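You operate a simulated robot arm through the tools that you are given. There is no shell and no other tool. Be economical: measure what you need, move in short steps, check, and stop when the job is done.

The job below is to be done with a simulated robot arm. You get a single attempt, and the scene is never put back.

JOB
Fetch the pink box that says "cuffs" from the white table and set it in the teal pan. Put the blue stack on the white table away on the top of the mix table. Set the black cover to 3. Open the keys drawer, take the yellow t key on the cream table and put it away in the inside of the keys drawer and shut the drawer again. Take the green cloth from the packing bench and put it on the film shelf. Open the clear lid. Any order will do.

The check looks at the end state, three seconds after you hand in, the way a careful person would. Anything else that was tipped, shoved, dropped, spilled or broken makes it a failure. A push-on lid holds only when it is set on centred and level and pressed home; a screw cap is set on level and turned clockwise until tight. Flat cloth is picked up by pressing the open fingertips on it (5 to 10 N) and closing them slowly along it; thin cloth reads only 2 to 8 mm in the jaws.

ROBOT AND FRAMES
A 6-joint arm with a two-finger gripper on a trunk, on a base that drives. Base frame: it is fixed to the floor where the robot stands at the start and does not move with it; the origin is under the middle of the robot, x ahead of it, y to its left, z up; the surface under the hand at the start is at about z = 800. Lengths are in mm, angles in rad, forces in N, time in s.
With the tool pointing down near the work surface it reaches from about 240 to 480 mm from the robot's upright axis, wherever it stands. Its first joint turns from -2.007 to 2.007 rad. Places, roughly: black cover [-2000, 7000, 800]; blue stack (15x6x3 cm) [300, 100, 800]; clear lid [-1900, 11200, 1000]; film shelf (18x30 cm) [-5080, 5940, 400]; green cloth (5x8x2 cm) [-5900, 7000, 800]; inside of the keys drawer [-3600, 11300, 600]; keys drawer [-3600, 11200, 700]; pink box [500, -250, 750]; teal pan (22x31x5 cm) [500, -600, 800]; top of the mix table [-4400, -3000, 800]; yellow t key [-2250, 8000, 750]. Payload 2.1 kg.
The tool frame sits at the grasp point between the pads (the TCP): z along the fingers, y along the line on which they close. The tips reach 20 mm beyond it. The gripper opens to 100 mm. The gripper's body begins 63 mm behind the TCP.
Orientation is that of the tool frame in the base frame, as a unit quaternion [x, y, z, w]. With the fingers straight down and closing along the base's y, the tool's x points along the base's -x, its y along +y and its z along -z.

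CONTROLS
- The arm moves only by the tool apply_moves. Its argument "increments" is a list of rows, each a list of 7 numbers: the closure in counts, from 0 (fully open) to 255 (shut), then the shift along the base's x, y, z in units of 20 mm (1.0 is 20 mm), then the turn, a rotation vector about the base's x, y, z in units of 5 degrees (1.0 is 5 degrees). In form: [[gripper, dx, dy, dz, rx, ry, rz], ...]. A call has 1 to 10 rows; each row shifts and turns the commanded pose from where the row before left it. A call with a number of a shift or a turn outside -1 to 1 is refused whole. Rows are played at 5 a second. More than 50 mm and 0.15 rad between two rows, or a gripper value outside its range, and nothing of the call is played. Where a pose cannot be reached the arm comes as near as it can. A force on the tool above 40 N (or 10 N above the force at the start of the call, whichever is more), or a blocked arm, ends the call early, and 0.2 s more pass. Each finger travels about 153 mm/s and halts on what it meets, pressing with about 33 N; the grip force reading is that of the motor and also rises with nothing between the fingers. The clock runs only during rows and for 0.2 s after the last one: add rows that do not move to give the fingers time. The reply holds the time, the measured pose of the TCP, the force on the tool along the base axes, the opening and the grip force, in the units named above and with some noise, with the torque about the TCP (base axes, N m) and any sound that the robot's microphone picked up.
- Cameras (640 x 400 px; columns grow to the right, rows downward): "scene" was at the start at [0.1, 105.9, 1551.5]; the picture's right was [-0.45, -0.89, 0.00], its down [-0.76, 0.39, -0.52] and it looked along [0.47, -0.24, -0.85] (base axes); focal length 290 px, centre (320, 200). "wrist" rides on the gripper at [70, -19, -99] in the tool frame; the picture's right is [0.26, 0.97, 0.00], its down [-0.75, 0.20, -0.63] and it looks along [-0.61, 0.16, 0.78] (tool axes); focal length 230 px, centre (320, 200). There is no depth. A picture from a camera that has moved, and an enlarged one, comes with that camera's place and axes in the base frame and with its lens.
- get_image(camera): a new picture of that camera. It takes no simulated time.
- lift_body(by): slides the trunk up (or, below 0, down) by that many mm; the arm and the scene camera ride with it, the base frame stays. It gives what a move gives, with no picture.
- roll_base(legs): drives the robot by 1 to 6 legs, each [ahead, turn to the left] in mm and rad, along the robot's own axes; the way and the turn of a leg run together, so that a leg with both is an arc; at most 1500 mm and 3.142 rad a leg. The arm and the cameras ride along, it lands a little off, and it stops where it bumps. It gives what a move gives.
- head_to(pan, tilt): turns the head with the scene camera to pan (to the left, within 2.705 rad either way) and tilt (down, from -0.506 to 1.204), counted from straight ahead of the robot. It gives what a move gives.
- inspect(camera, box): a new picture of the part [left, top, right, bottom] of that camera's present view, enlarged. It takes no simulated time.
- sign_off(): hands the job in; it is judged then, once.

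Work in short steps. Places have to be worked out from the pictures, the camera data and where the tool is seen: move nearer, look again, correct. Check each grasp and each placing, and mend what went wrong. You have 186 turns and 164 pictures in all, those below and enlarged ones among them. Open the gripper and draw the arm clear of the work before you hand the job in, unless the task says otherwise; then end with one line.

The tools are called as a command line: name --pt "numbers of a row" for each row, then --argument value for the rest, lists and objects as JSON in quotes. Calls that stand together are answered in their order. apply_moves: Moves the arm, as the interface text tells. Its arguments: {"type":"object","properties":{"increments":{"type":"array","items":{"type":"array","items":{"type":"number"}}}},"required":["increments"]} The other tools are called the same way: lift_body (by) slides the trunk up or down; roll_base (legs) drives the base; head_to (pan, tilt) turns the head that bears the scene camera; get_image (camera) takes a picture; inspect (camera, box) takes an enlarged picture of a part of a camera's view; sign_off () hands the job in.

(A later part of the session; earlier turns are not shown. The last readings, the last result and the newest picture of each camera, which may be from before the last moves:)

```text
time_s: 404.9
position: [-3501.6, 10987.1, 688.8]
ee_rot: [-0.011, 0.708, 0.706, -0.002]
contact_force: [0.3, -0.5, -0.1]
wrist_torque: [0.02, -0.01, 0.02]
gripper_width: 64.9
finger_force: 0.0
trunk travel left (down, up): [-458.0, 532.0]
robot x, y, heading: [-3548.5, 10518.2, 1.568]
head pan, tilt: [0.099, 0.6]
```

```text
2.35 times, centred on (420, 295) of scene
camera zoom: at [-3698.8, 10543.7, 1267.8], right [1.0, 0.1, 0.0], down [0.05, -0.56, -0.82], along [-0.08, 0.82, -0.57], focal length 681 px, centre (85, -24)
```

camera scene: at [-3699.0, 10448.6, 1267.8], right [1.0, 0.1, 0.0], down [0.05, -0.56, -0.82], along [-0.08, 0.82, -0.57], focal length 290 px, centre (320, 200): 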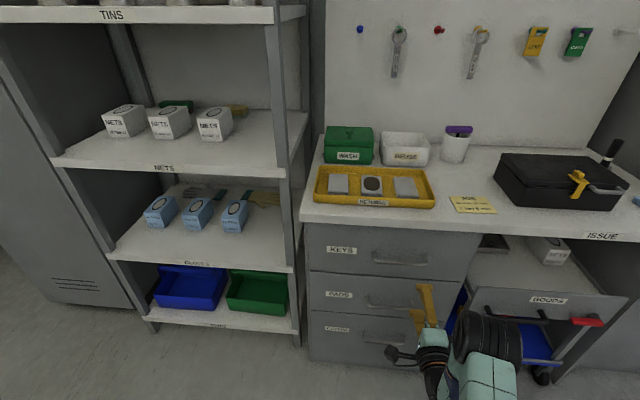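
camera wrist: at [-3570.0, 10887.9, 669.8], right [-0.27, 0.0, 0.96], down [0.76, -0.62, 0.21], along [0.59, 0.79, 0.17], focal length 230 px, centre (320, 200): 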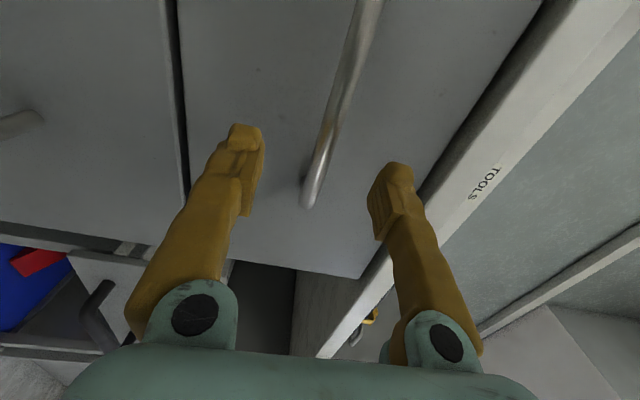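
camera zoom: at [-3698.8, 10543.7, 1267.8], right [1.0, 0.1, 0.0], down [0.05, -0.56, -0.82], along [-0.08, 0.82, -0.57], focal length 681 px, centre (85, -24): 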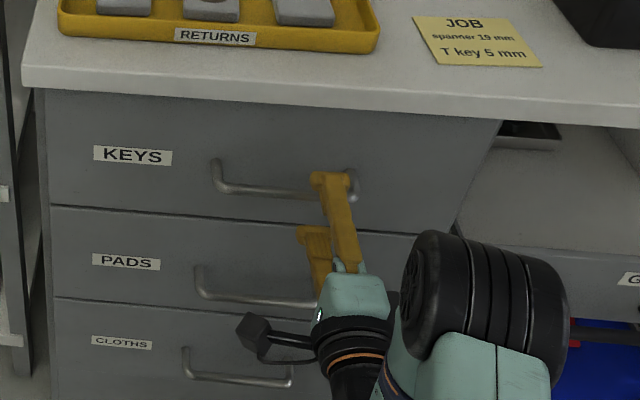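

Bar at y≈11000, right bend ≈x −3479. Turn the robot slightly left to centre the grip and advance 10 mm, then close.

roll_base --legs '[[0, 0.06], [10, 0]]'

apply_moves --pt "150 0 0 0.1 0 0 0" --pt "200 0 0 0 0 0 0" --pt "255 0 0 0 0 0 0" --pt "255 0 0 0 0 0 0"

get_image --camera "wrist"

```text
time_s: 406.1
position: [-3533.2, 10999.6, 689.6]
ee_rot: [-0.033, 0.708, 0.705, -0.023]
contact_force: [-0.9, -0.2, 0.0]
wrist_torque: [-0.01, 0.02, 0.02]
gripper_width: 64.7
finger_force: 0.0
trunk travel left (down, up): [-458.0, 532.0]
robot x, y, heading: [-3548.1, 10527.0, 1.627]
head pan, tilt: [0.099, 0.6]
```

```text
time_s: 407.1
position: [-3532.4, 11000.0, 688.5]
ee_rot: [-0.032, 0.709, 0.704, -0.023]
contact_force: [0.2, -12.1, -18.4]
wrist_torque: [-0.26, 0.14, -0.11]
gripper_width: 7.5
finger_force: 35.6
trunk travel left (down, up): [-458.0, 532.0]
robot x, y, heading: [-3551.4, 10527.8, 1.629]
head pan, tilt: [0.099, 0.6]
```

```text
64 pictures are left
camera wrist: at [-3593.0, 10894.9, 670.5], right [-0.27, -0.01, 0.96], down [0.79, -0.57, 0.22], along [0.54, 0.82, 0.16], focal length 230 px, centre (320, 200)
```

wrist: 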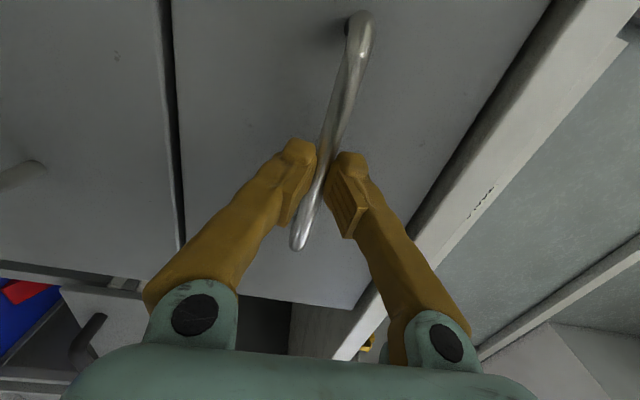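

Handle gripped. Pull by reversing.

roll_base --legs '[[-120, -0.03], [-120, -0.03]]'

get_image --camera "scene"

```text
time_s: 409.1
position: [-3498.6, 10755.9, 692.7]
ee_rot: [-0.013, 0.708, 0.706, -0.003]
contact_force: [0.7, 0.0, 0.8]
wrist_torque: [0.01, 0.01, 0.01]
gripper_width: 0.0
finger_force: 29.7
trunk travel left (down, up): [-458.0, 532.0]
robot x, y, heading: [-3543.0, 10286.4, 1.568]
head pan, tilt: [0.099, 0.6]
```

```text
63 pictures are left
camera scene: at [-3692.2, 10310.8, 1267.9], right [0.99, 0.1, 0.0], down [0.06, -0.56, -0.83], along [-0.08, 0.82, -0.56], focal length 290 px, centre (320, 200)
```

scene: 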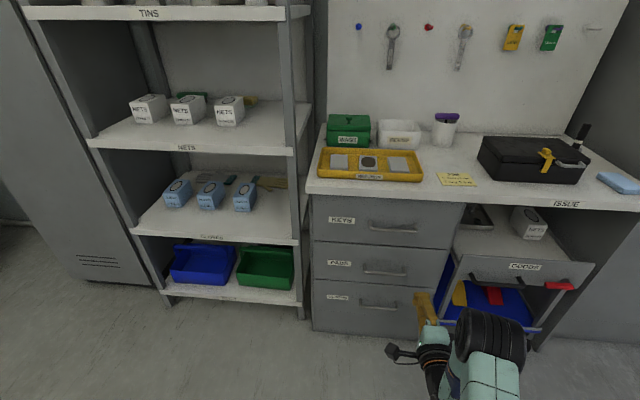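

It slipped off. Open, re-approach ~12 mm deeper and pull more slowly.

apply_moves --pt "90 0 0 -0.15 0 0 0" --pt "90 0 0 0 0 0 0"

roll_base --legs '[[120, 0.03], [120, 0.03]]'

get_image --camera "wrist"

```text
time_s: 409.8
position: [-3497.4, 10756.0, 688.4]
ee_rot: [-0.012, 0.708, 0.706, -0.002]
contact_force: [-0.2, 0.1, -0.3]
wrist_torque: [-0.01, -0.04, -0.03]
gripper_width: 64.6
finger_force: 0.0
trunk travel left (down, up): [-458.0, 532.0]
robot x, y, heading: [-3545.7, 10284.7, 1.568]
head pan, tilt: [0.099, 0.6]
```

```text
time_s: 411.8
position: [-3532.5, 11000.2, 688.8]
ee_rot: [-0.033, 0.707, 0.706, -0.023]
contact_force: [0.5, 0.6, 0.0]
wrist_torque: [0.01, 0.0, 0.0]
gripper_width: 64.7
finger_force: 0.1
trunk travel left (down, up): [-458.0, 532.0]
robot x, y, heading: [-3550.9, 10527.9, 1.63]
head pan, tilt: [0.099, 0.6]
```

```text
62 pictures are left
camera wrist: at [-3593.9, 10896.1, 668.8], right [-0.27, -0.02, 0.96], down [0.8, -0.57, 0.21], along [0.54, 0.82, 0.17], focal length 230 px, centre (320, 200)
```

wrist: 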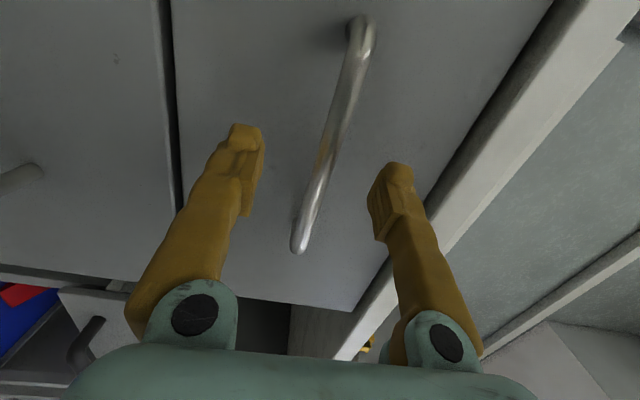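

Bar is nearer y≈11012, so only the fingertips held it. Advance 14 mm more, then close and pull slowly.

roll_base --legs '[[14, 0]]'

apply_moves --pt "150 0 0 0.1 0 0 0" --pt "200 0 0 0 0 0 0" --pt "255 0 0 0 0 0 0" --pt "255 0 0 0 0 0 0" --pt "255 0 0 0 0 0 0"

apply_moves --pt "255 0 -0.3 0 0 0 0" --pt "255 0 -0.3 0 0 0 0" --pt "255 0 -0.3 0 0 0 0" --pt "255 0 -0.3 0 0 0 0" --pt "255 0 -0.3 0 0 0 0"

get_image --camera "wrist"

```text
time_s: 412.6
position: [-3534.5, 11014.3, 688.7]
ee_rot: [-0.033, 0.708, 0.705, -0.024]
contact_force: [0.4, 0.4, 0.4]
wrist_torque: [-0.02, -0.03, 0.0]
gripper_width: 64.9
finger_force: 0.0
trunk travel left (down, up): [-458.0, 532.0]
robot x, y, heading: [-3553.0, 10542.7, 1.632]
head pan, tilt: [0.099, 0.6]
```

```text
time_s: 413.8
position: [-3534.1, 11013.6, 688.6]
ee_rot: [-0.033, 0.709, 0.704, -0.024]
contact_force: [-1.1, -1.3, -11.1]
wrist_torque: [-0.04, 0.2, 0.0]
gripper_width: 6.0
finger_force: 32.8
trunk travel left (down, up): [-458.0, 532.0]
robot x, y, heading: [-3546.8, 10540.4, 1.63]
head pan, tilt: [0.099, 0.6]
```

```text
time_s: 415.0
position: [-3534.5, 10985.2, 688.5]
ee_rot: [-0.033, 0.709, 0.704, -0.023]
contact_force: [-1.2, 0.9, -12.1]
wrist_torque: [-0.05, 0.19, 0.27]
gripper_width: 5.8
finger_force: 33.0
trunk travel left (down, up): [-458.0, 532.0]
robot x, y, heading: [-3549.3, 10542.4, 1.631]
head pan, tilt: [0.099, 0.6]
```

```text
61 pictures are left
camera wrist: at [-3594.9, 10880.7, 670.1], right [-0.27, -0.02, 0.96], down [0.8, -0.57, 0.21], along [0.54, 0.82, 0.17], focal length 230 px, centre (320, 200)
```

wrist: 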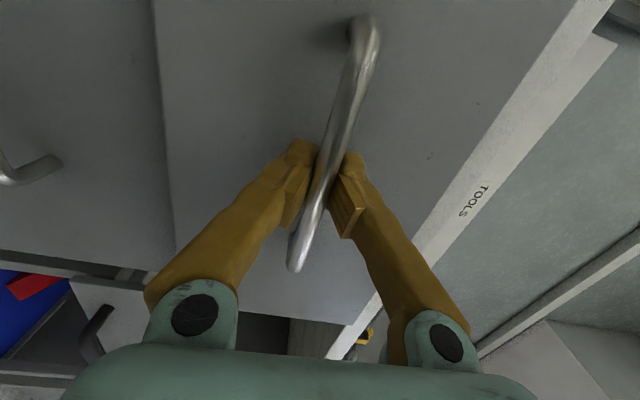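

The drawer is coming. Continue with the base, gently.

roll_base --legs '[[-60, -0.01], [-60, -0.01], [-60, -0.01]]'

get_image --camera "scene"

```text
time_s: 416.6
position: [-3514.4, 10865.1, 687.5]
ee_rot: [-0.023, 0.712, 0.702, -0.018]
contact_force: [0.3, 0.2, 0.0]
wrist_torque: [0.0, 0.02, 0.03]
gripper_width: 0.3
finger_force: 29.6
trunk travel left (down, up): [-458.0, 532.0]
robot x, y, heading: [-3548.7, 10426.0, 1.609]
head pan, tilt: [0.099, 0.6]
stopped in leg 2: the force on the tool passed its limit at 44 N (the readings are from after the stop); the commanded pose is now the measured one
```

```text
60 pictures are left
camera scene: at [-3695.5, 10445.1, 1268.0], right [0.99, 0.14, 0.0], down [0.08, -0.56, -0.82], along [-0.12, 0.82, -0.57], focal length 290 px, centre (320, 200)
```

scene: 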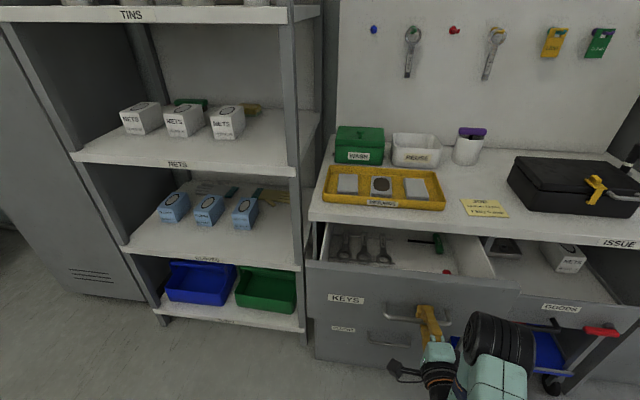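

Drawer is ~130 mm open, then the grip slipped (44 N – perhaps an end stop). Regrip and try a slow arm pull to see if it goes further.

apply_moves --pt "120 0 0 0 0 0 0" --pt "120 0 0.5 0 0 0 0" --pt "120 0 0.4 0 0 0 0" --pt "180 0 0 0 0 0 0" --pt "255 0 0 0 0 0 0" --pt "255 0 0 0 0 0 0" --pt "255 0 -0.2 0 0 0 0" --pt "255 0 -0.2 0 0 0 0" --pt "255 0 -0.2 0 0 0 0" --pt "255 0 -0.2 0 0 0 0"

get_image --camera "wrist"

```text
time_s: 418.8
position: [-3515.5, 10866.6, 687.4]
ee_rot: [-0.023, 0.712, 0.702, -0.018]
contact_force: [-1.2, 1.7, 3.4]
wrist_torque: [0.0, 0.0, 0.05]
gripper_width: 0.1
finger_force: 29.5
trunk travel left (down, up): [-458.0, 532.0]
robot x, y, heading: [-3542.0, 10423.6, 1.612]
head pan, tilt: [0.099, 0.6]
```

```text
59 pictures are left
camera wrist: at [-3578.1, 10763.6, 670.4], right [-0.26, 0.0, 0.96], down [0.78, -0.58, 0.21], along [0.56, 0.81, 0.15], focal length 230 px, centre (320, 200)
```

wrist: 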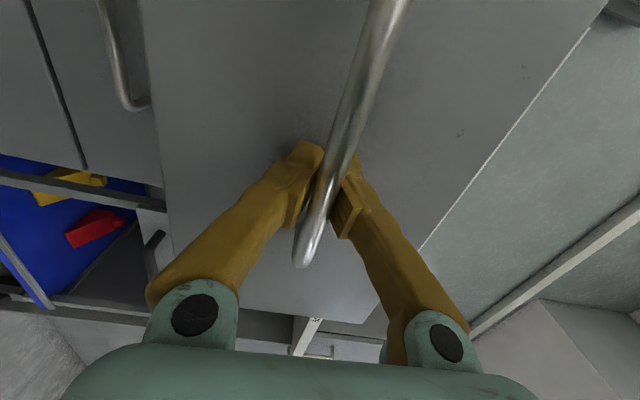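

The fingertips appear to have closed behind the bar, caging it. Pull back with the base.

roll_base --legs '[[-50, 0], [-50, 0]]'

get_image --camera "scene"

get_image --camera "wrist"

```text
time_s: 420.3
position: [-3509.3, 10765.9, 688.0]
ee_rot: [-0.022, 0.712, 0.701, -0.018]
contact_force: [-0.7, -0.8, 0.4]
wrist_torque: [0.0, 0.0, -0.03]
gripper_width: 0.0
finger_force: 29.6
trunk travel left (down, up): [-458.0, 532.0]
robot x, y, heading: [-3543.9, 10325.0, 1.609]
head pan, tilt: [0.099, 0.6]
```

```text
58 pictures are left
camera scene: at [-3691.3, 10344.2, 1267.8], right [0.99, 0.14, 0.0], down [0.08, -0.56, -0.83], along [-0.11, 0.82, -0.56], focal length 290 px, centre (320, 200)
```

scene: 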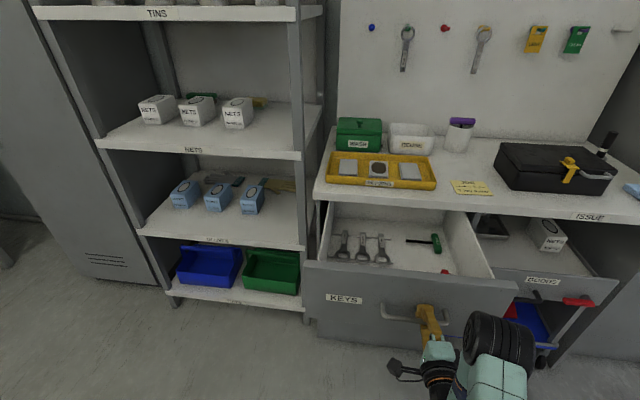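

```text
57 pictures are left
camera wrist: at [-3573.8, 10663.4, 670.3], right [-0.26, 0.0, 0.96], down [0.78, -0.58, 0.21], along [0.56, 0.81, 0.15], focal length 230 px, centre (320, 200)
```

wrist: 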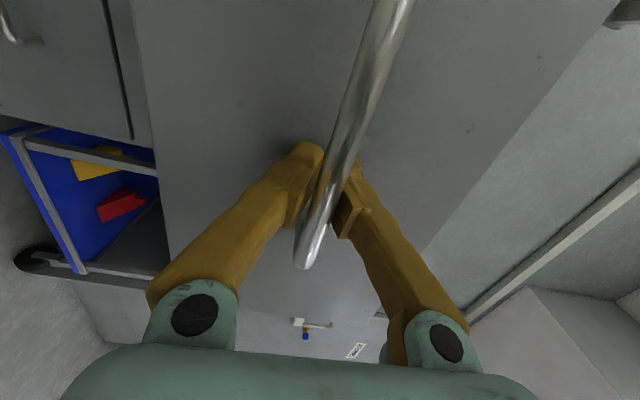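

Drawer is open ~230 mm with free space inside near (-3510,10930). Release the handle, back off, raise the trunk.

apply_moves --pt "160 0 0.1 0 0 0 0" --pt "90 0 0 0 0 0 0" --pt "60 0 0 0 0 0 0"

roll_base --legs '[[-60, 0], [-240, 0]]'

lift_body --by 317

get_image --camera "scene"

```text
time_s: 421.1
position: [-3511.0, 10766.9, 687.3]
ee_rot: [-0.023, 0.712, 0.701, -0.018]
contact_force: [-0.6, 0.7, -0.1]
wrist_torque: [-0.03, 0.0, 0.02]
gripper_width: 76.4
finger_force: 0.1
trunk travel left (down, up): [-458.0, 532.0]
robot x, y, heading: [-3541.9, 10326.7, 1.611]
head pan, tilt: [0.099, 0.6]
```

```text
time_s: 423.4
position: [-3498.3, 10468.4, 688.6]
ee_rot: [-0.023, 0.713, 0.701, -0.018]
contact_force: [-0.2, -0.2, -0.7]
wrist_torque: [-0.03, -0.04, -0.02]
gripper_width: 76.2
finger_force: 0.0
trunk travel left (down, up): [-458.0, 532.0]
robot x, y, heading: [-3529.8, 10023.8, 1.612]
head pan, tilt: [0.099, 0.6]
```

```text
time_s: 426.6
position: [-3499.6, 10469.0, 1004.4]
ee_rot: [-0.023, 0.712, 0.701, -0.018]
contact_force: [-0.4, -0.7, -0.3]
wrist_torque: [0.0, 0.0, 0.0]
gripper_width: 76.6
finger_force: 0.1
trunk travel left (down, up): [-775.0, 215.0]
robot x, y, heading: [-3529.2, 10024.1, 1.612]
head pan, tilt: [0.099, 0.6]
```

```text
56 pictures are left
camera scene: at [-3679.5, 10044.7, 1584.8], right [0.99, 0.14, 0.0], down [0.08, -0.56, -0.83], along [-0.11, 0.82, -0.56], focal length 290 px, centre (320, 200)
```

scene: 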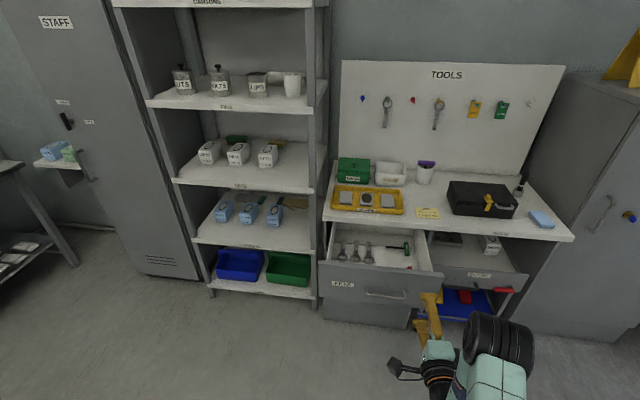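

Rotate the tool back to pointing down, then drive to the north end of the cream table.

apply_moves --pt "0 0 -0.8 0 -0.924 -0.924 0.924" --pt "0 0 -0.8 0 -0.924 -0.924 0.924" --pt "0 0 -0.8 0 -0.924 -0.924 0.924" --pt "0 0 -0.8 0 -0.924 -0.924 0.924" --pt "0 0 -0.8 0 -0.924 -0.924 0.924" --pt "0 0 -0.8 0 -0.924 -0.924 0.924" --pt "0 0 0 0 -0.924 -0.924 0.924" --pt "0 0 0 0 -0.924 -0.924 0.924"

apply_moves --pt "0 0 0 0 -0.924 -0.924 0.924" --pt "0 0 0 0 -0.924 -0.924 0.924" --pt "0 0 0 0 -0.924 -0.924 0.924" --pt "0 0 0 0 -0.924 -0.924 0.924" --pt "0 0 0 0 -0.924 -0.924 0.924" --pt "0 0 0 0 -0.924 -0.924 0.924" --pt "0 0 0 0 -0.924 -0.924 0.924"

roll_base --legs '[[0, -1.762], [750, 0], [750, 0], [0, -1.594], [900, 0], [0, 0.173]]'

head_to --pan 0.1 --tilt 0.75

get_image --camera "scene"

```text
time_s: 428.4
position: [-3493.3, 10379.6, 1000.1]
ee_rot: [-0.447, 0.817, 0.364, -0.017]
contact_force: [-0.8, -0.1, -0.2]
wrist_torque: [-0.04, -0.04, -0.01]
gripper_width: 100.1
finger_force: 0.1
out of reach, approached as far as the arm can: row 3, 4
trunk travel left (down, up): [-775.0, 215.0]
robot x, y, heading: [-3529.3, 10023.7, 1.613]
head pan, tilt: [0.099, 0.6]
```

```text
time_s: 429.9
position: [-3494.3, 10380.8, 1000.3]
ee_rot: [0.71, -0.704, 0.029, 0.015]
contact_force: [0.0, -0.7, 0.6]
wrist_torque: [-0.02, -0.04, -0.01]
gripper_width: 100.0
finger_force: 0.1
trunk travel left (down, up): [-775.0, 215.0]
robot x, y, heading: [-3528.8, 10024.9, 1.61]
head pan, tilt: [0.099, 0.6]
```

```text
time_s: 450.9
position: [-2309.6, 8539.7, 1001.5]
ee_rot: [0.735, 0.678, 0.017, -0.026]
contact_force: [0.5, -0.4, 0.3]
wrist_torque: [0.02, 0.05, -0.05]
gripper_width: 99.7
finger_force: 0.1
trunk travel left (down, up): [-775.0, 215.0]
robot x, y, heading: [-2245.2, 8889.6, -1.618]
head pan, tilt: [0.099, 0.6]
```

```text
time_s: 451.6
position: [-2309.4, 8540.3, 1000.8]
ee_rot: [0.735, 0.678, 0.016, -0.026]
contact_force: [0.3, 0.3, -0.3]
wrist_torque: [0.01, 0.0, -0.01]
gripper_width: 99.9
finger_force: 0.2
trunk travel left (down, up): [-775.0, 215.0]
robot x, y, heading: [-2245.9, 8885.6, -1.619]
head pan, tilt: [0.099, 0.75]
```

```text
55 pictures are left
camera scene: at [-2097.7, 8857.5, 1572.0], right [-1.0, -0.05, 0.0], down [-0.04, 0.68, -0.73], along [0.04, -0.73, -0.68], focal length 290 px, centre (320, 200)
```

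scene: 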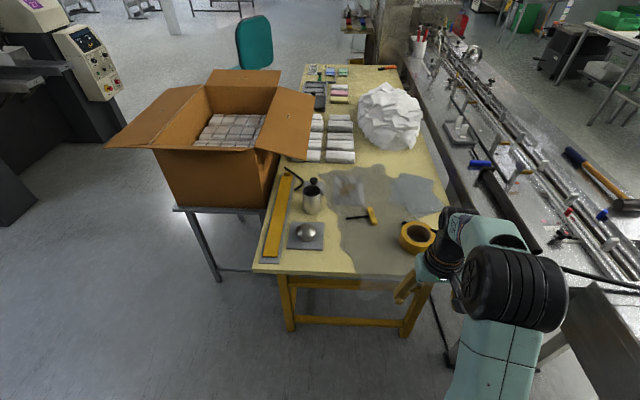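

inspect --camera "scene" --box '[270, 165, 470, 290]'

```text
3.20 times, centred on (370, 228) of scene
camera zoom: at [-2097.7, 8857.5, 1572.0], right [-1.0, -0.05, 0.0], down [-0.04, 0.68, -0.73], along [0.04, -0.73, -0.68], focal length 926 px, centre (160, 112)
```

zoom: 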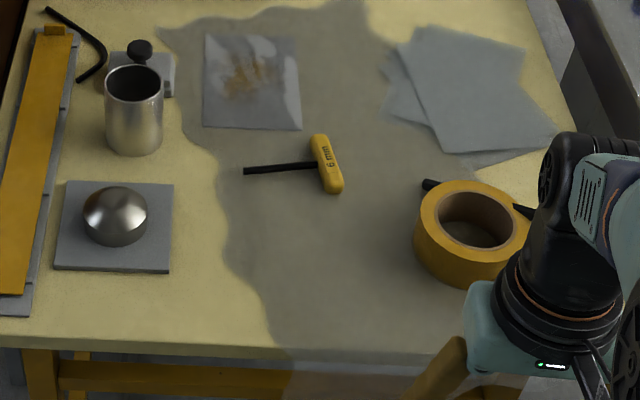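

T-key handle runs (-2241,8073)→(-2255,8155), shaft toward +x. I'll grip the north half of the handle at ≈(-2252,8138). Drive ahead ~297 mm.

roll_base --legs '[[297, 0]]'

apply_moves --pt "90 0.45 -0.65 -0.5 -0.09 0 0.36" --pt "90 0.45 -0.65 -0.5 -0.09 0 0.36" --pt "90 0.45 -0.65 -0.5 -0.09 0 0.36" --pt "90 0.45 -0.65 -0.5 -0.09 0 0.36" --pt "90 0.45 -0.65 -0.5 -0.09 0 0.36" --pt "90 0.45 -0.65 -0.5 -0.09 0 0.36" --pt "90 0.45 -0.65 -0.5 -0.09 0 0.36" --pt "90 0.45 -0.65 -0.5 -0.07 0 0.36"

get_image --camera "wrist"

```text
time_s: 453.6
position: [-2324.4, 8244.6, 1000.8]
ee_rot: [0.736, 0.676, 0.016, -0.025]
contact_force: [-0.4, -0.8, -0.9]
wrist_torque: [-0.01, -0.02, 0.0]
gripper_width: 100.1
finger_force: 0.2
trunk travel left (down, up): [-775.0, 215.0]
robot x, y, heading: [-2258.3, 8593.9, -1.62]
head pan, tilt: [0.099, 0.75]
```

```text
time_s: 455.4
position: [-2253.9, 8139.6, 920.4]
ee_rot: [0.645, 0.764, -0.007, -0.005]
contact_force: [0.1, 0.0, 0.7]
wrist_torque: [0.03, 0.01, -0.03]
gripper_width: 65.0
finger_force: 0.1
trunk travel left (down, up): [-775.0, 215.0]
robot x, y, heading: [-2259.0, 8593.4, -1.619]
head pan, tilt: [0.099, 0.75]
```

```text
53 pictures are left
camera wrist: at [-2281.3, 8206.2, 1019.4], right [0.91, 0.42, -0.02], down [0.33, -0.7, 0.63], along [0.25, -0.58, -0.78], focal length 230 px, centre (320, 200)
```

wrist: 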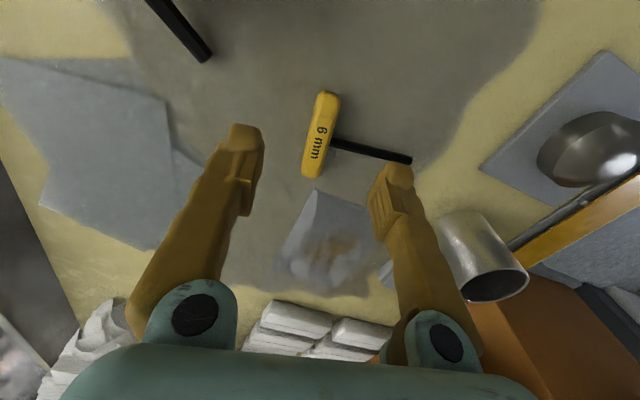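

Alignment good. Descend to z≈823 and close.

apply_moves --pt "90 0.1 0.1 -1 0 0 0" --pt "90 0 0 -1 0 0 0" --pt "90 0 0 -1 0 0 0" --pt "90 0 0 -1 0 0 0" --pt "90 0 0 -0.6 0 0 0" --pt "90 0 0 -0.25 0 0 0" --pt "160 0 0 0 0 0 0" --pt "255 0 0 0 0 0 0" --pt "255 0 0 0 0 0 0"

get_image --camera "wrist"

```text
time_s: 457.4
position: [-2251.5, 8142.9, 824.0]
ee_rot: [0.646, 0.763, -0.008, -0.005]
contact_force: [-0.2, 0.1, 0.3]
wrist_torque: [0.03, 0.05, 0.05]
gripper_width: 20.9
finger_force: 32.9
trunk travel left (down, up): [-775.0, 215.0]
robot x, y, heading: [-2255.1, 8597.2, -1.622]
head pan, tilt: [0.099, 0.75]
```

```text
52 pictures are left
camera wrist: at [-2279.7, 8208.7, 922.9], right [0.91, 0.41, -0.02], down [0.33, -0.7, 0.63], along [0.25, -0.58, -0.78], focal length 230 px, centre (320, 200)
```

wrist: 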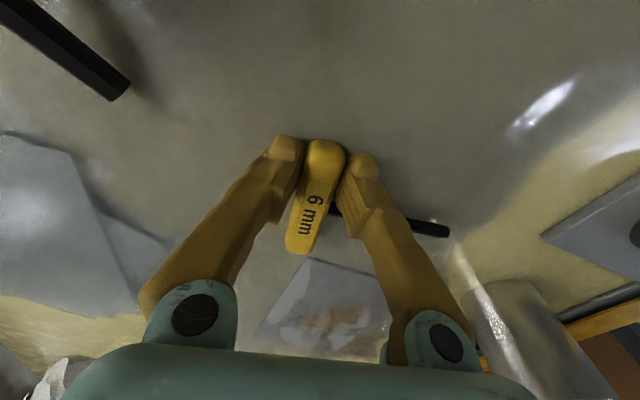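

Gripped at 21 mm. Lift.

apply_moves --pt "255 0 0 0.3 0 0 0" --pt "255 0 0 0.7 0 0 0" --pt "255 0 0 1 0 0 0" --pt "255 0 0 1 0 0 0" --pt "255 0 0 1 0 0 0" --pt "255 0 0 1 0 0 0" --pt "255 0 0 1 0 0 0" --pt "255 0 0.5 1 0 0 0" --pt "255 0 0.5 1 0 0 0"

get_image --camera "wrist"

```text
time_s: 459.4
position: [-2251.7, 8162.7, 984.1]
ee_rot: [0.645, 0.764, -0.007, -0.004]
contact_force: [0.2, -0.5, -1.3]
wrist_torque: [-0.03, -0.03, 0.0]
gripper_width: 20.5
finger_force: 32.6
trunk travel left (down, up): [-775.0, 215.0]
robot x, y, heading: [-2260.1, 8593.5, -1.619]
head pan, tilt: [0.099, 0.75]
```

```text
51 pictures are left
camera wrist: at [-2278.9, 8228.7, 1082.9], right [0.91, 0.41, -0.02], down [0.33, -0.7, 0.63], along [0.25, -0.58, -0.78], focal length 230 px, centre (320, 200)
```

wrist: 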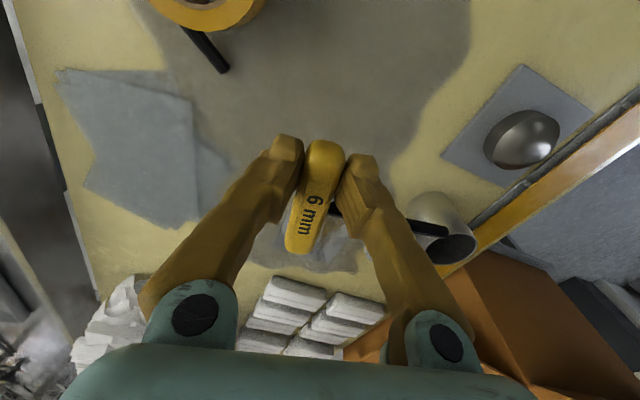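

Key held. Drive back to in front of the drawer.

roll_base --legs '[[-300, 0], [0, 2.98], [928, 0], [0, 1.58], [1500, 0], [0, -1.37]]'

get_image --camera "scene"

```text
time_s: 487.2
position: [-3527.5, 10530.3, 983.9]
ee_rot: [0.772, -0.635, 0.004, -0.007]
contact_force: [0.0, -0.4, -1.1]
wrist_torque: [-0.02, -0.02, -0.01]
gripper_width: 20.9
finger_force: 32.9
trunk travel left (down, up): [-775.0, 215.0]
robot x, y, heading: [-3506.2, 10100.3, 1.548]
head pan, tilt: [0.099, 0.75]
```

```text
50 pictures are left
camera scene: at [-3656.4, 10121.7, 1572.0], right [1.0, 0.08, 0.0], down [0.05, -0.68, -0.73], along [-0.06, 0.73, -0.68], focal length 290 px, centre (320, 200)
```

scene: 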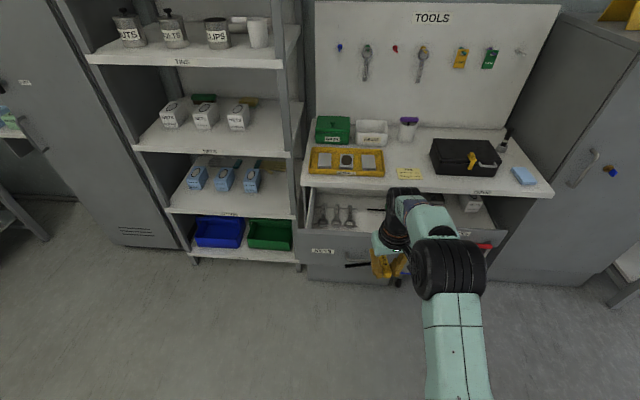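

Drive ahead 395 mm so the hand is over the open drawer, then check.

roll_base --legs '[[395, 0.01]]'

get_image --camera "wrist"

get_image --camera "scene"

```text
time_s: 489.6
position: [-3524.8, 10926.6, 984.2]
ee_rot: [0.776, -0.63, 0.003, -0.008]
contact_force: [-0.2, 0.9, -1.3]
wrist_torque: [-0.02, 0.0, 0.01]
gripper_width: 20.5
finger_force: 33.0
trunk travel left (down, up): [-775.0, 215.0]
robot x, y, heading: [-3504.4, 10498.7, 1.564]
head pan, tilt: [0.099, 0.75]
```

```text
49 pictures are left
camera wrist: at [-3493.6, 10861.7, 1082.6], right [-0.89, -0.45, -0.02], down [-0.36, 0.69, 0.63], along [-0.27, 0.57, -0.78], focal length 230 px, centre (320, 200)
```

wrist: 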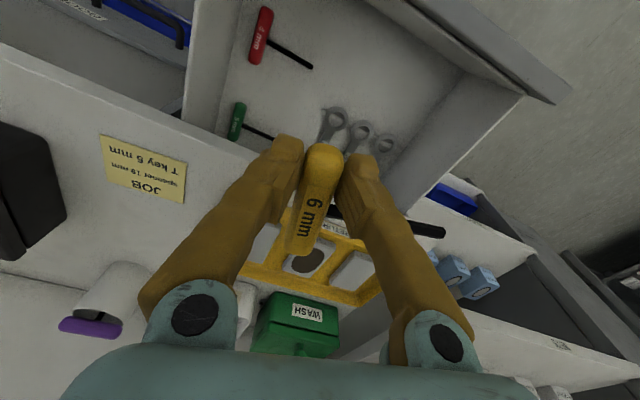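

```text
48 pictures are left
camera scene: at [-3649.9, 10516.2, 1572.0], right [1.0, 0.09, 0.0], down [0.06, -0.68, -0.73], along [-0.06, 0.73, -0.68], focal length 290 px, centre (320, 200)
```

scene: 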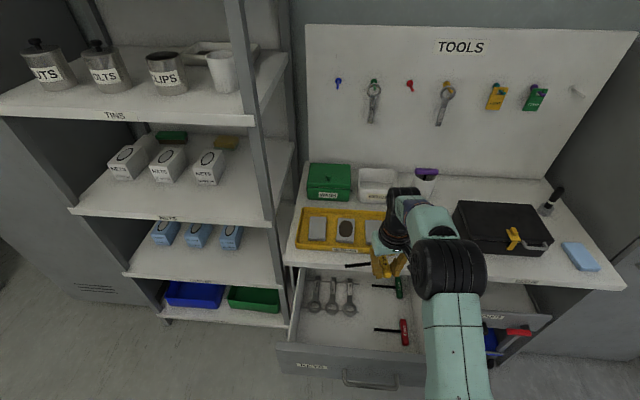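

Free floor in the drawer's front-left. To keep the wrist camera clear of the drawer front, tilt the tool 20° (top leaning north), shift to (-3545,10890), and lower the trunk 250 mm.

apply_moves --pt "255 -0.2 -0.37 0 -0.8 0 0" --pt "255 -0.2 -0.37 0 -0.8 0 0" --pt "255 -0.2 -0.37 0 -0.8 0 0" --pt "255 -0.2 -0.37 0 -0.8 0 0" --pt "255 -0.2 -0.37 0 -0.8 0 0"

lift_body --by -250

get_image --camera "wrist"

get_image --camera "scene"

```text
time_s: 490.9
position: [-3545.7, 10889.8, 982.8]
ee_rot: [0.765, -0.621, 0.115, 0.128]
contact_force: [-0.4, 0.3, -0.4]
wrist_torque: [-0.01, 0.0, 0.0]
gripper_width: 20.9
finger_force: 33.0
trunk travel left (down, up): [-775.0, 215.0]
robot x, y, heading: [-3501.4, 10494.0, 1.56]
head pan, tilt: [0.099, 0.75]
```

```text
time_s: 493.4
position: [-3544.2, 10889.7, 733.6]
ee_rot: [0.765, -0.621, 0.114, 0.127]
contact_force: [0.7, 0.0, -0.9]
wrist_torque: [0.01, 0.0, 0.01]
gripper_width: 20.8
finger_force: 32.7
trunk travel left (down, up): [-525.0, 465.0]
robot x, y, heading: [-3502.6, 10493.5, 1.562]
head pan, tilt: [0.099, 0.75]
```

```text
47 pictures are left
camera wrist: at [-3513.5, 10862.9, 848.6], right [-0.89, -0.43, 0.14], down [-0.36, 0.86, 0.35], along [-0.27, 0.27, -0.93], focal length 230 px, centre (320, 200)
```

wrist: 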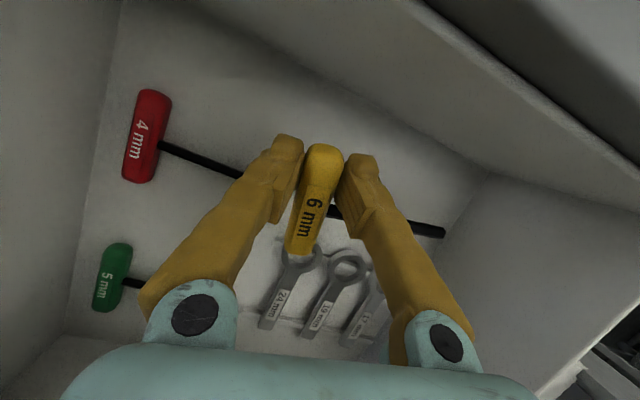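

```text
46 pictures are left
camera scene: at [-3649.8, 10516.7, 1322.0], right [1.0, 0.09, 0.0], down [0.06, -0.68, -0.73], along [-0.06, 0.73, -0.68], focal length 290 px, centre (320, 200)
```

scene: 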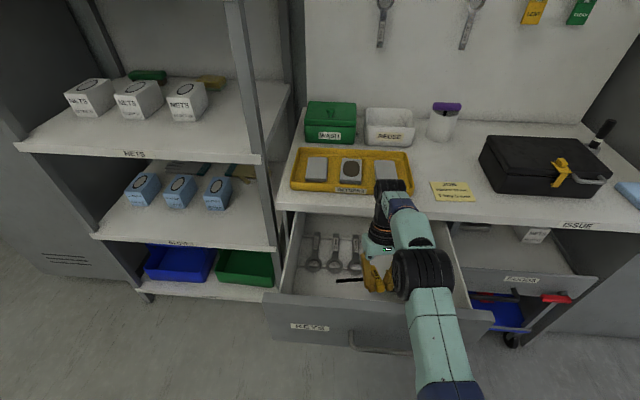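

Clear. Lower stepwise toward the drawer floor.

apply_moves --pt "255 0 0 -0.8 0 0 0" --pt "255 0 0 -0.8 0 0 0" --pt "255 0 0 -0.5 0 0 0" --pt "255 0 0 -0.4 0 0 0" --pt "255 0 0 -0.3 0 0 0" --pt "255 0 0 -0.2 0 0 0"

get_image --camera "wrist"

```text
time_s: 494.8
position: [-3545.8, 10888.4, 672.4]
ee_rot: [0.766, -0.62, 0.113, 0.127]
contact_force: [0.4, -0.1, -0.5]
wrist_torque: [-0.01, -0.03, -0.01]
gripper_width: 20.5
finger_force: 33.1
trunk travel left (down, up): [-525.0, 465.0]
robot x, y, heading: [-3500.0, 10496.0, 1.562]
head pan, tilt: [0.099, 0.75]
```

```text
45 pictures are left
camera wrist: at [-3513.6, 10862.7, 788.4], right [-0.89, -0.43, 0.14], down [-0.36, 0.86, 0.35], along [-0.27, 0.27, -0.93], focal length 230 px, centre (320, 200)
```

wrist: 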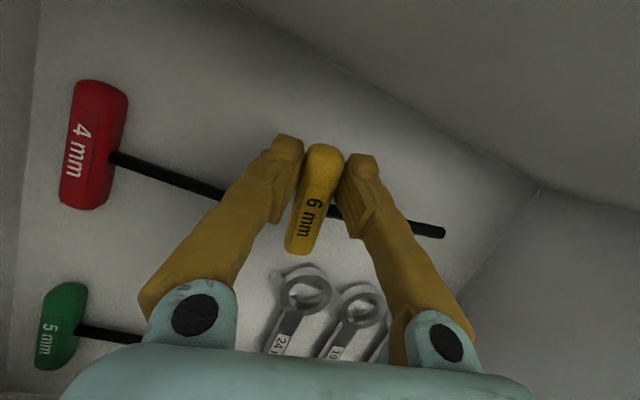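

apply_moves --pt "255 0 0 -0.25 0 0 0" --pt "255 0 0 -0.25 0 0 0" --pt "255 0 0 -0.25 0 0 0" --pt "255 0 0 0 0 0 0"

```text
time_s: 495.8
position: [-3545.5, 10888.8, 659.1]
ee_rot: [0.765, -0.62, 0.115, 0.127]
contact_force: [0.4, 0.0, -0.2]
wrist_torque: [-0.01, 0.0, 0.0]
gripper_width: 20.7
finger_force: 33.0
trunk travel left (down, up): [-525.0, 465.0]
robot x, y, heading: [-3499.5, 10494.5, 1.558]
head pan, tilt: [0.099, 0.75]
```

apply_moves --pt "255 0 0 -0.25 0 0 0" --pt "255 0 0 -0.25 0 0 0" --pt "255 0 0 -0.25 0 0 0" --pt "255 0 0 0 0 0 0"

get_image --camera "wrist"

```text
time_s: 496.8
position: [-3545.0, 10887.9, 645.4]
ee_rot: [0.765, -0.621, 0.113, 0.126]
contact_force: [0.0, -2.9, 14.6]
wrist_torque: [0.83, 0.15, 0.05]
gripper_width: 20.9
finger_force: 33.3
trunk travel left (down, up): [-525.0, 465.0]
robot x, y, heading: [-3497.0, 10493.0, 1.555]
head pan, tilt: [0.099, 0.75]
```

```text
44 pictures are left
camera wrist: at [-3513.3, 10861.3, 759.6], right [-0.89, -0.43, 0.14], down [-0.36, 0.86, 0.36], along [-0.27, 0.27, -0.92], focal length 230 px, centre (320, 200)
```

wrist: 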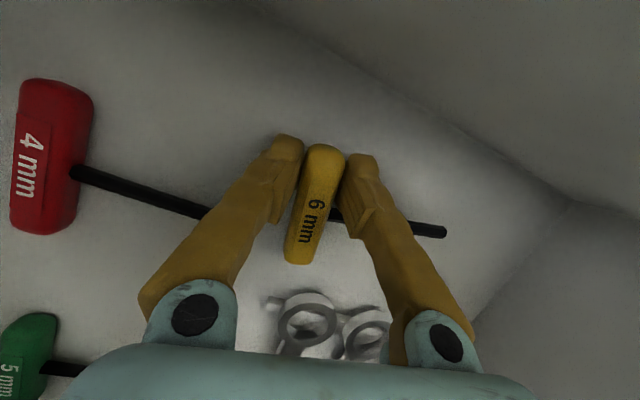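

Touching the floor. Open slightly, then rise.

apply_moves --pt "185 0 0 0 0 0 0" --pt "165 0 0 0 0 0 0" --pt "165 0 0 0 0 0 0" --pt "165 0 0.1 0.5 0 0 0" --pt "165 0 0.2 0.8 0 0 0" --pt "165 0 0.2 1 0 0 0" --pt "165 0 0.2 1 0 0 0" --pt "165 0 0 1 0 0 0"

get_image --camera "wrist"

```text
time_s: 498.6
position: [-3544.7, 10899.3, 729.7]
ee_rot: [0.765, -0.62, 0.115, 0.127]
contact_force: [-0.2, -0.3, 0.2]
wrist_torque: [0.0, -0.01, 0.0]
gripper_width: 35.3
finger_force: 0.0
out of reach, approached as far as the arm can: row 8
trunk travel left (down, up): [-525.0, 465.0]
robot x, y, heading: [-3500.8, 10493.6, 1.558]
head pan, tilt: [0.099, 0.75]
```

```text
43 pictures are left
camera wrist: at [-3513.2, 10872.3, 845.0], right [-0.89, -0.43, 0.14], down [-0.36, 0.86, 0.35], along [-0.27, 0.27, -0.93], focal length 230 px, centre (320, 200)
```

wrist: 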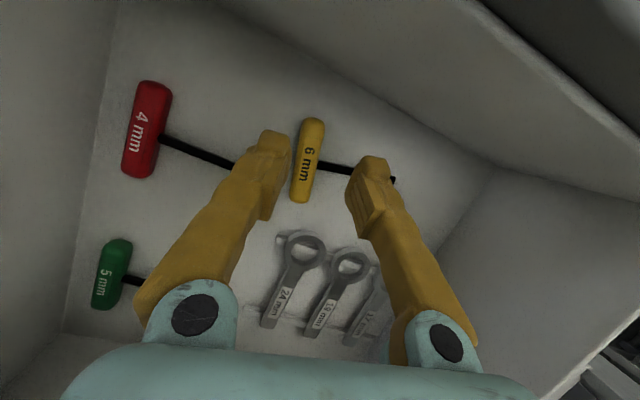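

The key lies free in the drawer. Raise, back off 400 mm, and turn the tool horizontal again (closed) to push the drawer shut.

lift_body --by 250

roll_base --legs '[[-400, 0.01]]'

apply_moves --pt "165 0 0.25 0 0.809 0.703 -0.982" --pt "255 0 0.25 0 0.809 0.703 -0.982" --pt "255 0 0.25 0 0.809 0.703 -0.982" --pt "255 0 0.25 0 0.809 0.703 -0.982" --pt "255 0 0.25 0 0.809 0.703 -0.982" --pt "255 0 0.25 0 0.809 0.703 -0.982" --pt "255 0 0.25 0 0.809 0.703 -0.982" --pt "255 0 0.25 0 0.809 0.703 -0.982" --pt "255 0 0.25 0 0.809 0.703 -0.982" --pt "255 0 0.25 0 0.809 0.703 -0.982"

apply_moves --pt "255 0 0.25 0 0.809 0.703 -0.982" --pt "255 0 0.25 0 0.809 0.703 -0.982" --pt "255 0 0.25 0 0.809 0.703 -0.982" --pt "255 0 0.25 0 0.809 0.703 -0.982" --pt "255 0 0.25 0 0.809 0.703 -0.982" --pt "255 0 0.25 0 0.809 0.703 -0.982" --pt "255 0 0.25 0 0.809 0.703 -0.982" --pt "255 0 0.25 0 0.809 0.703 -0.982" --pt "255 0 0.25 0 0.809 0.703 -0.982"

get_image --camera "scene"

```text
time_s: 501.2
position: [-3544.5, 10899.3, 980.1]
ee_rot: [0.766, -0.62, 0.114, 0.126]
contact_force: [0.0, 0.0, 0.3]
wrist_torque: [-0.01, -0.04, 0.0]
gripper_width: 35.0
finger_force: 0.1
trunk travel left (down, up): [-775.0, 215.0]
robot x, y, heading: [-3504.8, 10496.7, 1.556]
head pan, tilt: [0.099, 0.75]
```

```text
time_s: 503.7
position: [-3549.9, 10498.1, 979.9]
ee_rot: [0.767, -0.618, 0.114, 0.127]
contact_force: [-0.1, -0.3, -0.1]
wrist_torque: [0.01, 0.0, -0.01]
gripper_width: 35.2
finger_force: 0.1
trunk travel left (down, up): [-775.0, 215.0]
robot x, y, heading: [-3505.9, 10094.5, 1.562]
head pan, tilt: [0.099, 0.75]
```

```text
time_s: 505.9
position: [-3549.6, 10546.5, 980.4]
ee_rot: [-0.444, 0.807, 0.381, -0.072]
contact_force: [-0.1, 0.7, -0.2]
wrist_torque: [0.01, -0.01, 0.0]
gripper_width: 0.0
finger_force: 30.0
trunk travel left (down, up): [-775.0, 215.0]
robot x, y, heading: [-3506.3, 10094.1, 1.568]
head pan, tilt: [0.099, 0.75]
```

```text
time_s: 507.9
position: [-3451.0, 10575.3, 979.2]
ee_rot: [-0.005, 0.708, 0.706, -0.003]
contact_force: [-0.9, -0.6, 0.5]
wrist_torque: [-0.02, -0.01, 0.04]
gripper_width: 0.0
finger_force: 29.9
out of reach, approached as far as the arm can: row 7, 8, 9
trunk travel left (down, up): [-775.0, 215.0]
robot x, y, heading: [-3506.3, 10094.6, 1.564]
head pan, tilt: [0.099, 0.75]
```

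```text
42 pictures are left
camera scene: at [-3652.4, 10114.4, 1572.1], right [1.0, 0.09, 0.0], down [0.06, -0.68, -0.73], along [-0.07, 0.73, -0.68], focal length 290 px, centre (320, 200)
```

scene: 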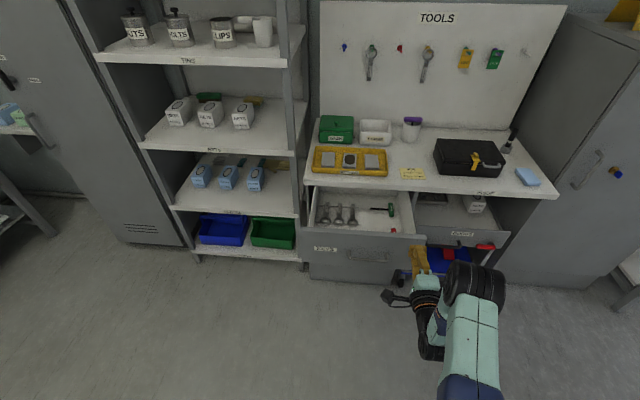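

Lower the trunk to z≈730 (above the handle bar) and push by driving forward.

lift_body --by -249

roll_base --legs '[[200, 0], [130, 0], [80, 0]]'

get_image --camera "scene"

```text
time_s: 510.5
position: [-3451.8, 10574.6, 730.3]
ee_rot: [-0.006, 0.708, 0.706, -0.003]
contact_force: [-0.3, 0.5, 0.9]
wrist_torque: [0.04, 0.04, 0.01]
gripper_width: 0.0
finger_force: 29.5
trunk travel left (down, up): [-526.0, 464.0]
robot x, y, heading: [-3501.7, 10094.6, 1.568]
head pan, tilt: [0.099, 0.75]
```

```text
time_s: 513.6
position: [-3449.4, 10983.8, 730.5]
ee_rot: [-0.007, 0.708, 0.706, -0.002]
contact_force: [-0.3, -0.2, -0.2]
wrist_torque: [0.02, 0.01, 0.0]
gripper_width: 0.0
finger_force: 29.3
trunk travel left (down, up): [-526.0, 464.0]
robot x, y, heading: [-3501.7, 10502.1, 1.568]
head pan, tilt: [0.099, 0.75]
```

```text
41 pictures are left
camera scene: at [-3650.9, 10524.2, 1322.9], right [1.0, 0.09, 0.0], down [0.06, -0.68, -0.73], along [-0.07, 0.73, -0.68], focal length 290 px, centre (320, 200)
```

scene: 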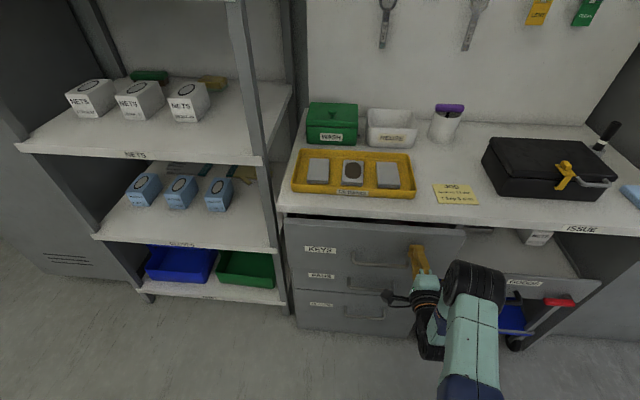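

Nearly shut. Push the rest until it stops.

roll_base --legs '[[30, 0], [25, 0], [20, 0]]'

inspect --camera "scene" --box '[270, 190, 480, 340]'

```text
time_s: 515.0
position: [-3451.0, 11033.5, 731.0]
ee_rot: [-0.007, 0.707, 0.707, -0.003]
contact_force: [-0.8, -10.2, 4.5]
wrist_torque: [0.08, -0.03, -0.08]
gripper_width: 6.1
finger_force: 29.5
trunk travel left (down, up): [-526.0, 464.0]
robot x, y, heading: [-3505.3, 10556.1, 1.564]
head pan, tilt: [0.099, 0.75]
stopped in leg 2: the force on the tool passed its limit at 92 N (the readings are from after the stop); the commanded pose is now the measured one
```

```text
2.67 times, centred on (375, 265) of scene
camera zoom: at [-3650.9, 10573.3, 1323.0], right [1.0, 0.09, 0.0], down [0.06, -0.68, -0.73], along [-0.07, 0.73, -0.68], focal length 772 px, centre (173, 27)
```

zoom: 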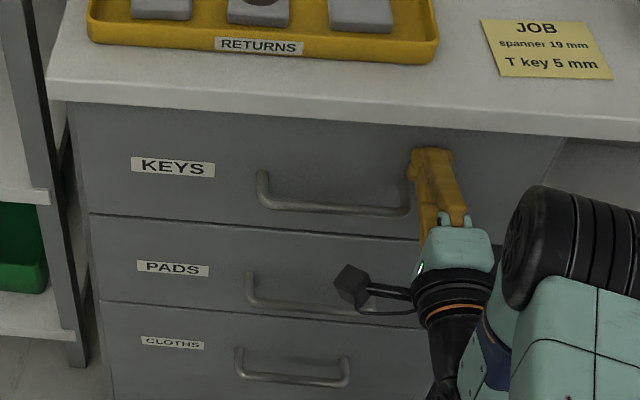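

Drawer is shut flush. Back off, raise the trunk, and drive to face the LEAK box with the clear lid.

roll_base --legs '[[-450, 0], [0, -1.566], [760, 0], [760, 0], [0, 1.571]]'

lift_body --by 249

head_to --pan 0.0 --tilt 0.55

get_image --camera "scene"

```text
time_s: 532.8
position: [-1920.0, 10550.6, 729.3]
ee_rot: [0.003, 0.708, 0.706, 0.007]
contact_force: [0.2, 0.4, 0.1]
wrist_torque: [-0.03, -0.03, 0.01]
gripper_width: 0.1
finger_force: 29.8
trunk travel left (down, up): [-526.0, 464.0]
robot x, y, heading: [-1982.7, 10076.2, 1.537]
head pan, tilt: [0.099, 0.75]
```

```text
time_s: 535.4
position: [-1920.1, 10550.7, 979.5]
ee_rot: [0.003, 0.708, 0.706, 0.007]
contact_force: [-0.6, 0.6, 0.2]
wrist_torque: [0.01, -0.01, 0.04]
gripper_width: 0.0
finger_force: 29.7
trunk travel left (down, up): [-775.0, 215.0]
robot x, y, heading: [-1984.2, 10072.3, 1.54]
head pan, tilt: [0.099, 0.75]
```

```text
time_s: 536.1
position: [-1920.8, 10550.7, 979.5]
ee_rot: [0.003, 0.708, 0.706, 0.007]
contact_force: [-1.1, 0.1, -0.3]
wrist_torque: [0.0, 0.02, 0.02]
gripper_width: 0.4
finger_force: 29.3
trunk travel left (down, up): [-775.0, 215.0]
robot x, y, heading: [-1985.4, 10072.0, 1.535]
head pan, tilt: [0.0, 0.55]
```

```text
39 pictures are left
camera scene: at [-2124.5, 10105.0, 1589.3], right [1.0, -0.03, 0.0], down [-0.02, -0.52, -0.85], along [0.03, 0.85, -0.52], focal length 290 px, centre (320, 200)
```

scene: 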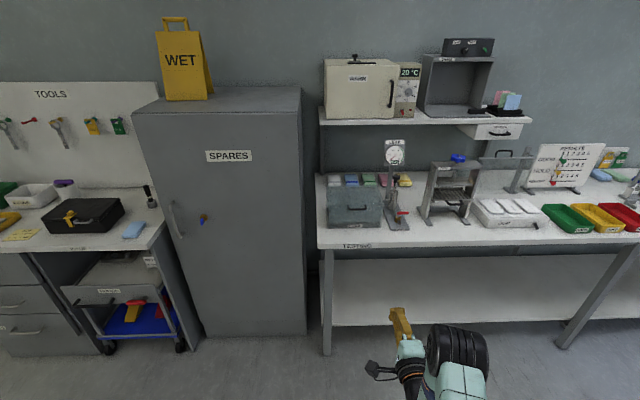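

inspect --camera "scene" --box '[310, 130, 450, 260]'

```text
3.08 times, centred on (380, 195) of scene
camera zoom: at [-2124.5, 10105.0, 1589.3], right [1.0, -0.03, 0.0], down [-0.02, -0.52, -0.85], along [0.03, 0.85, -0.52], focal length 891 px, centre (135, 215)
```

zoom: 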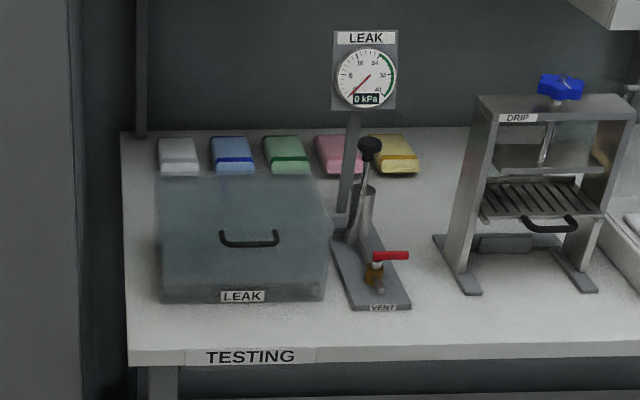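

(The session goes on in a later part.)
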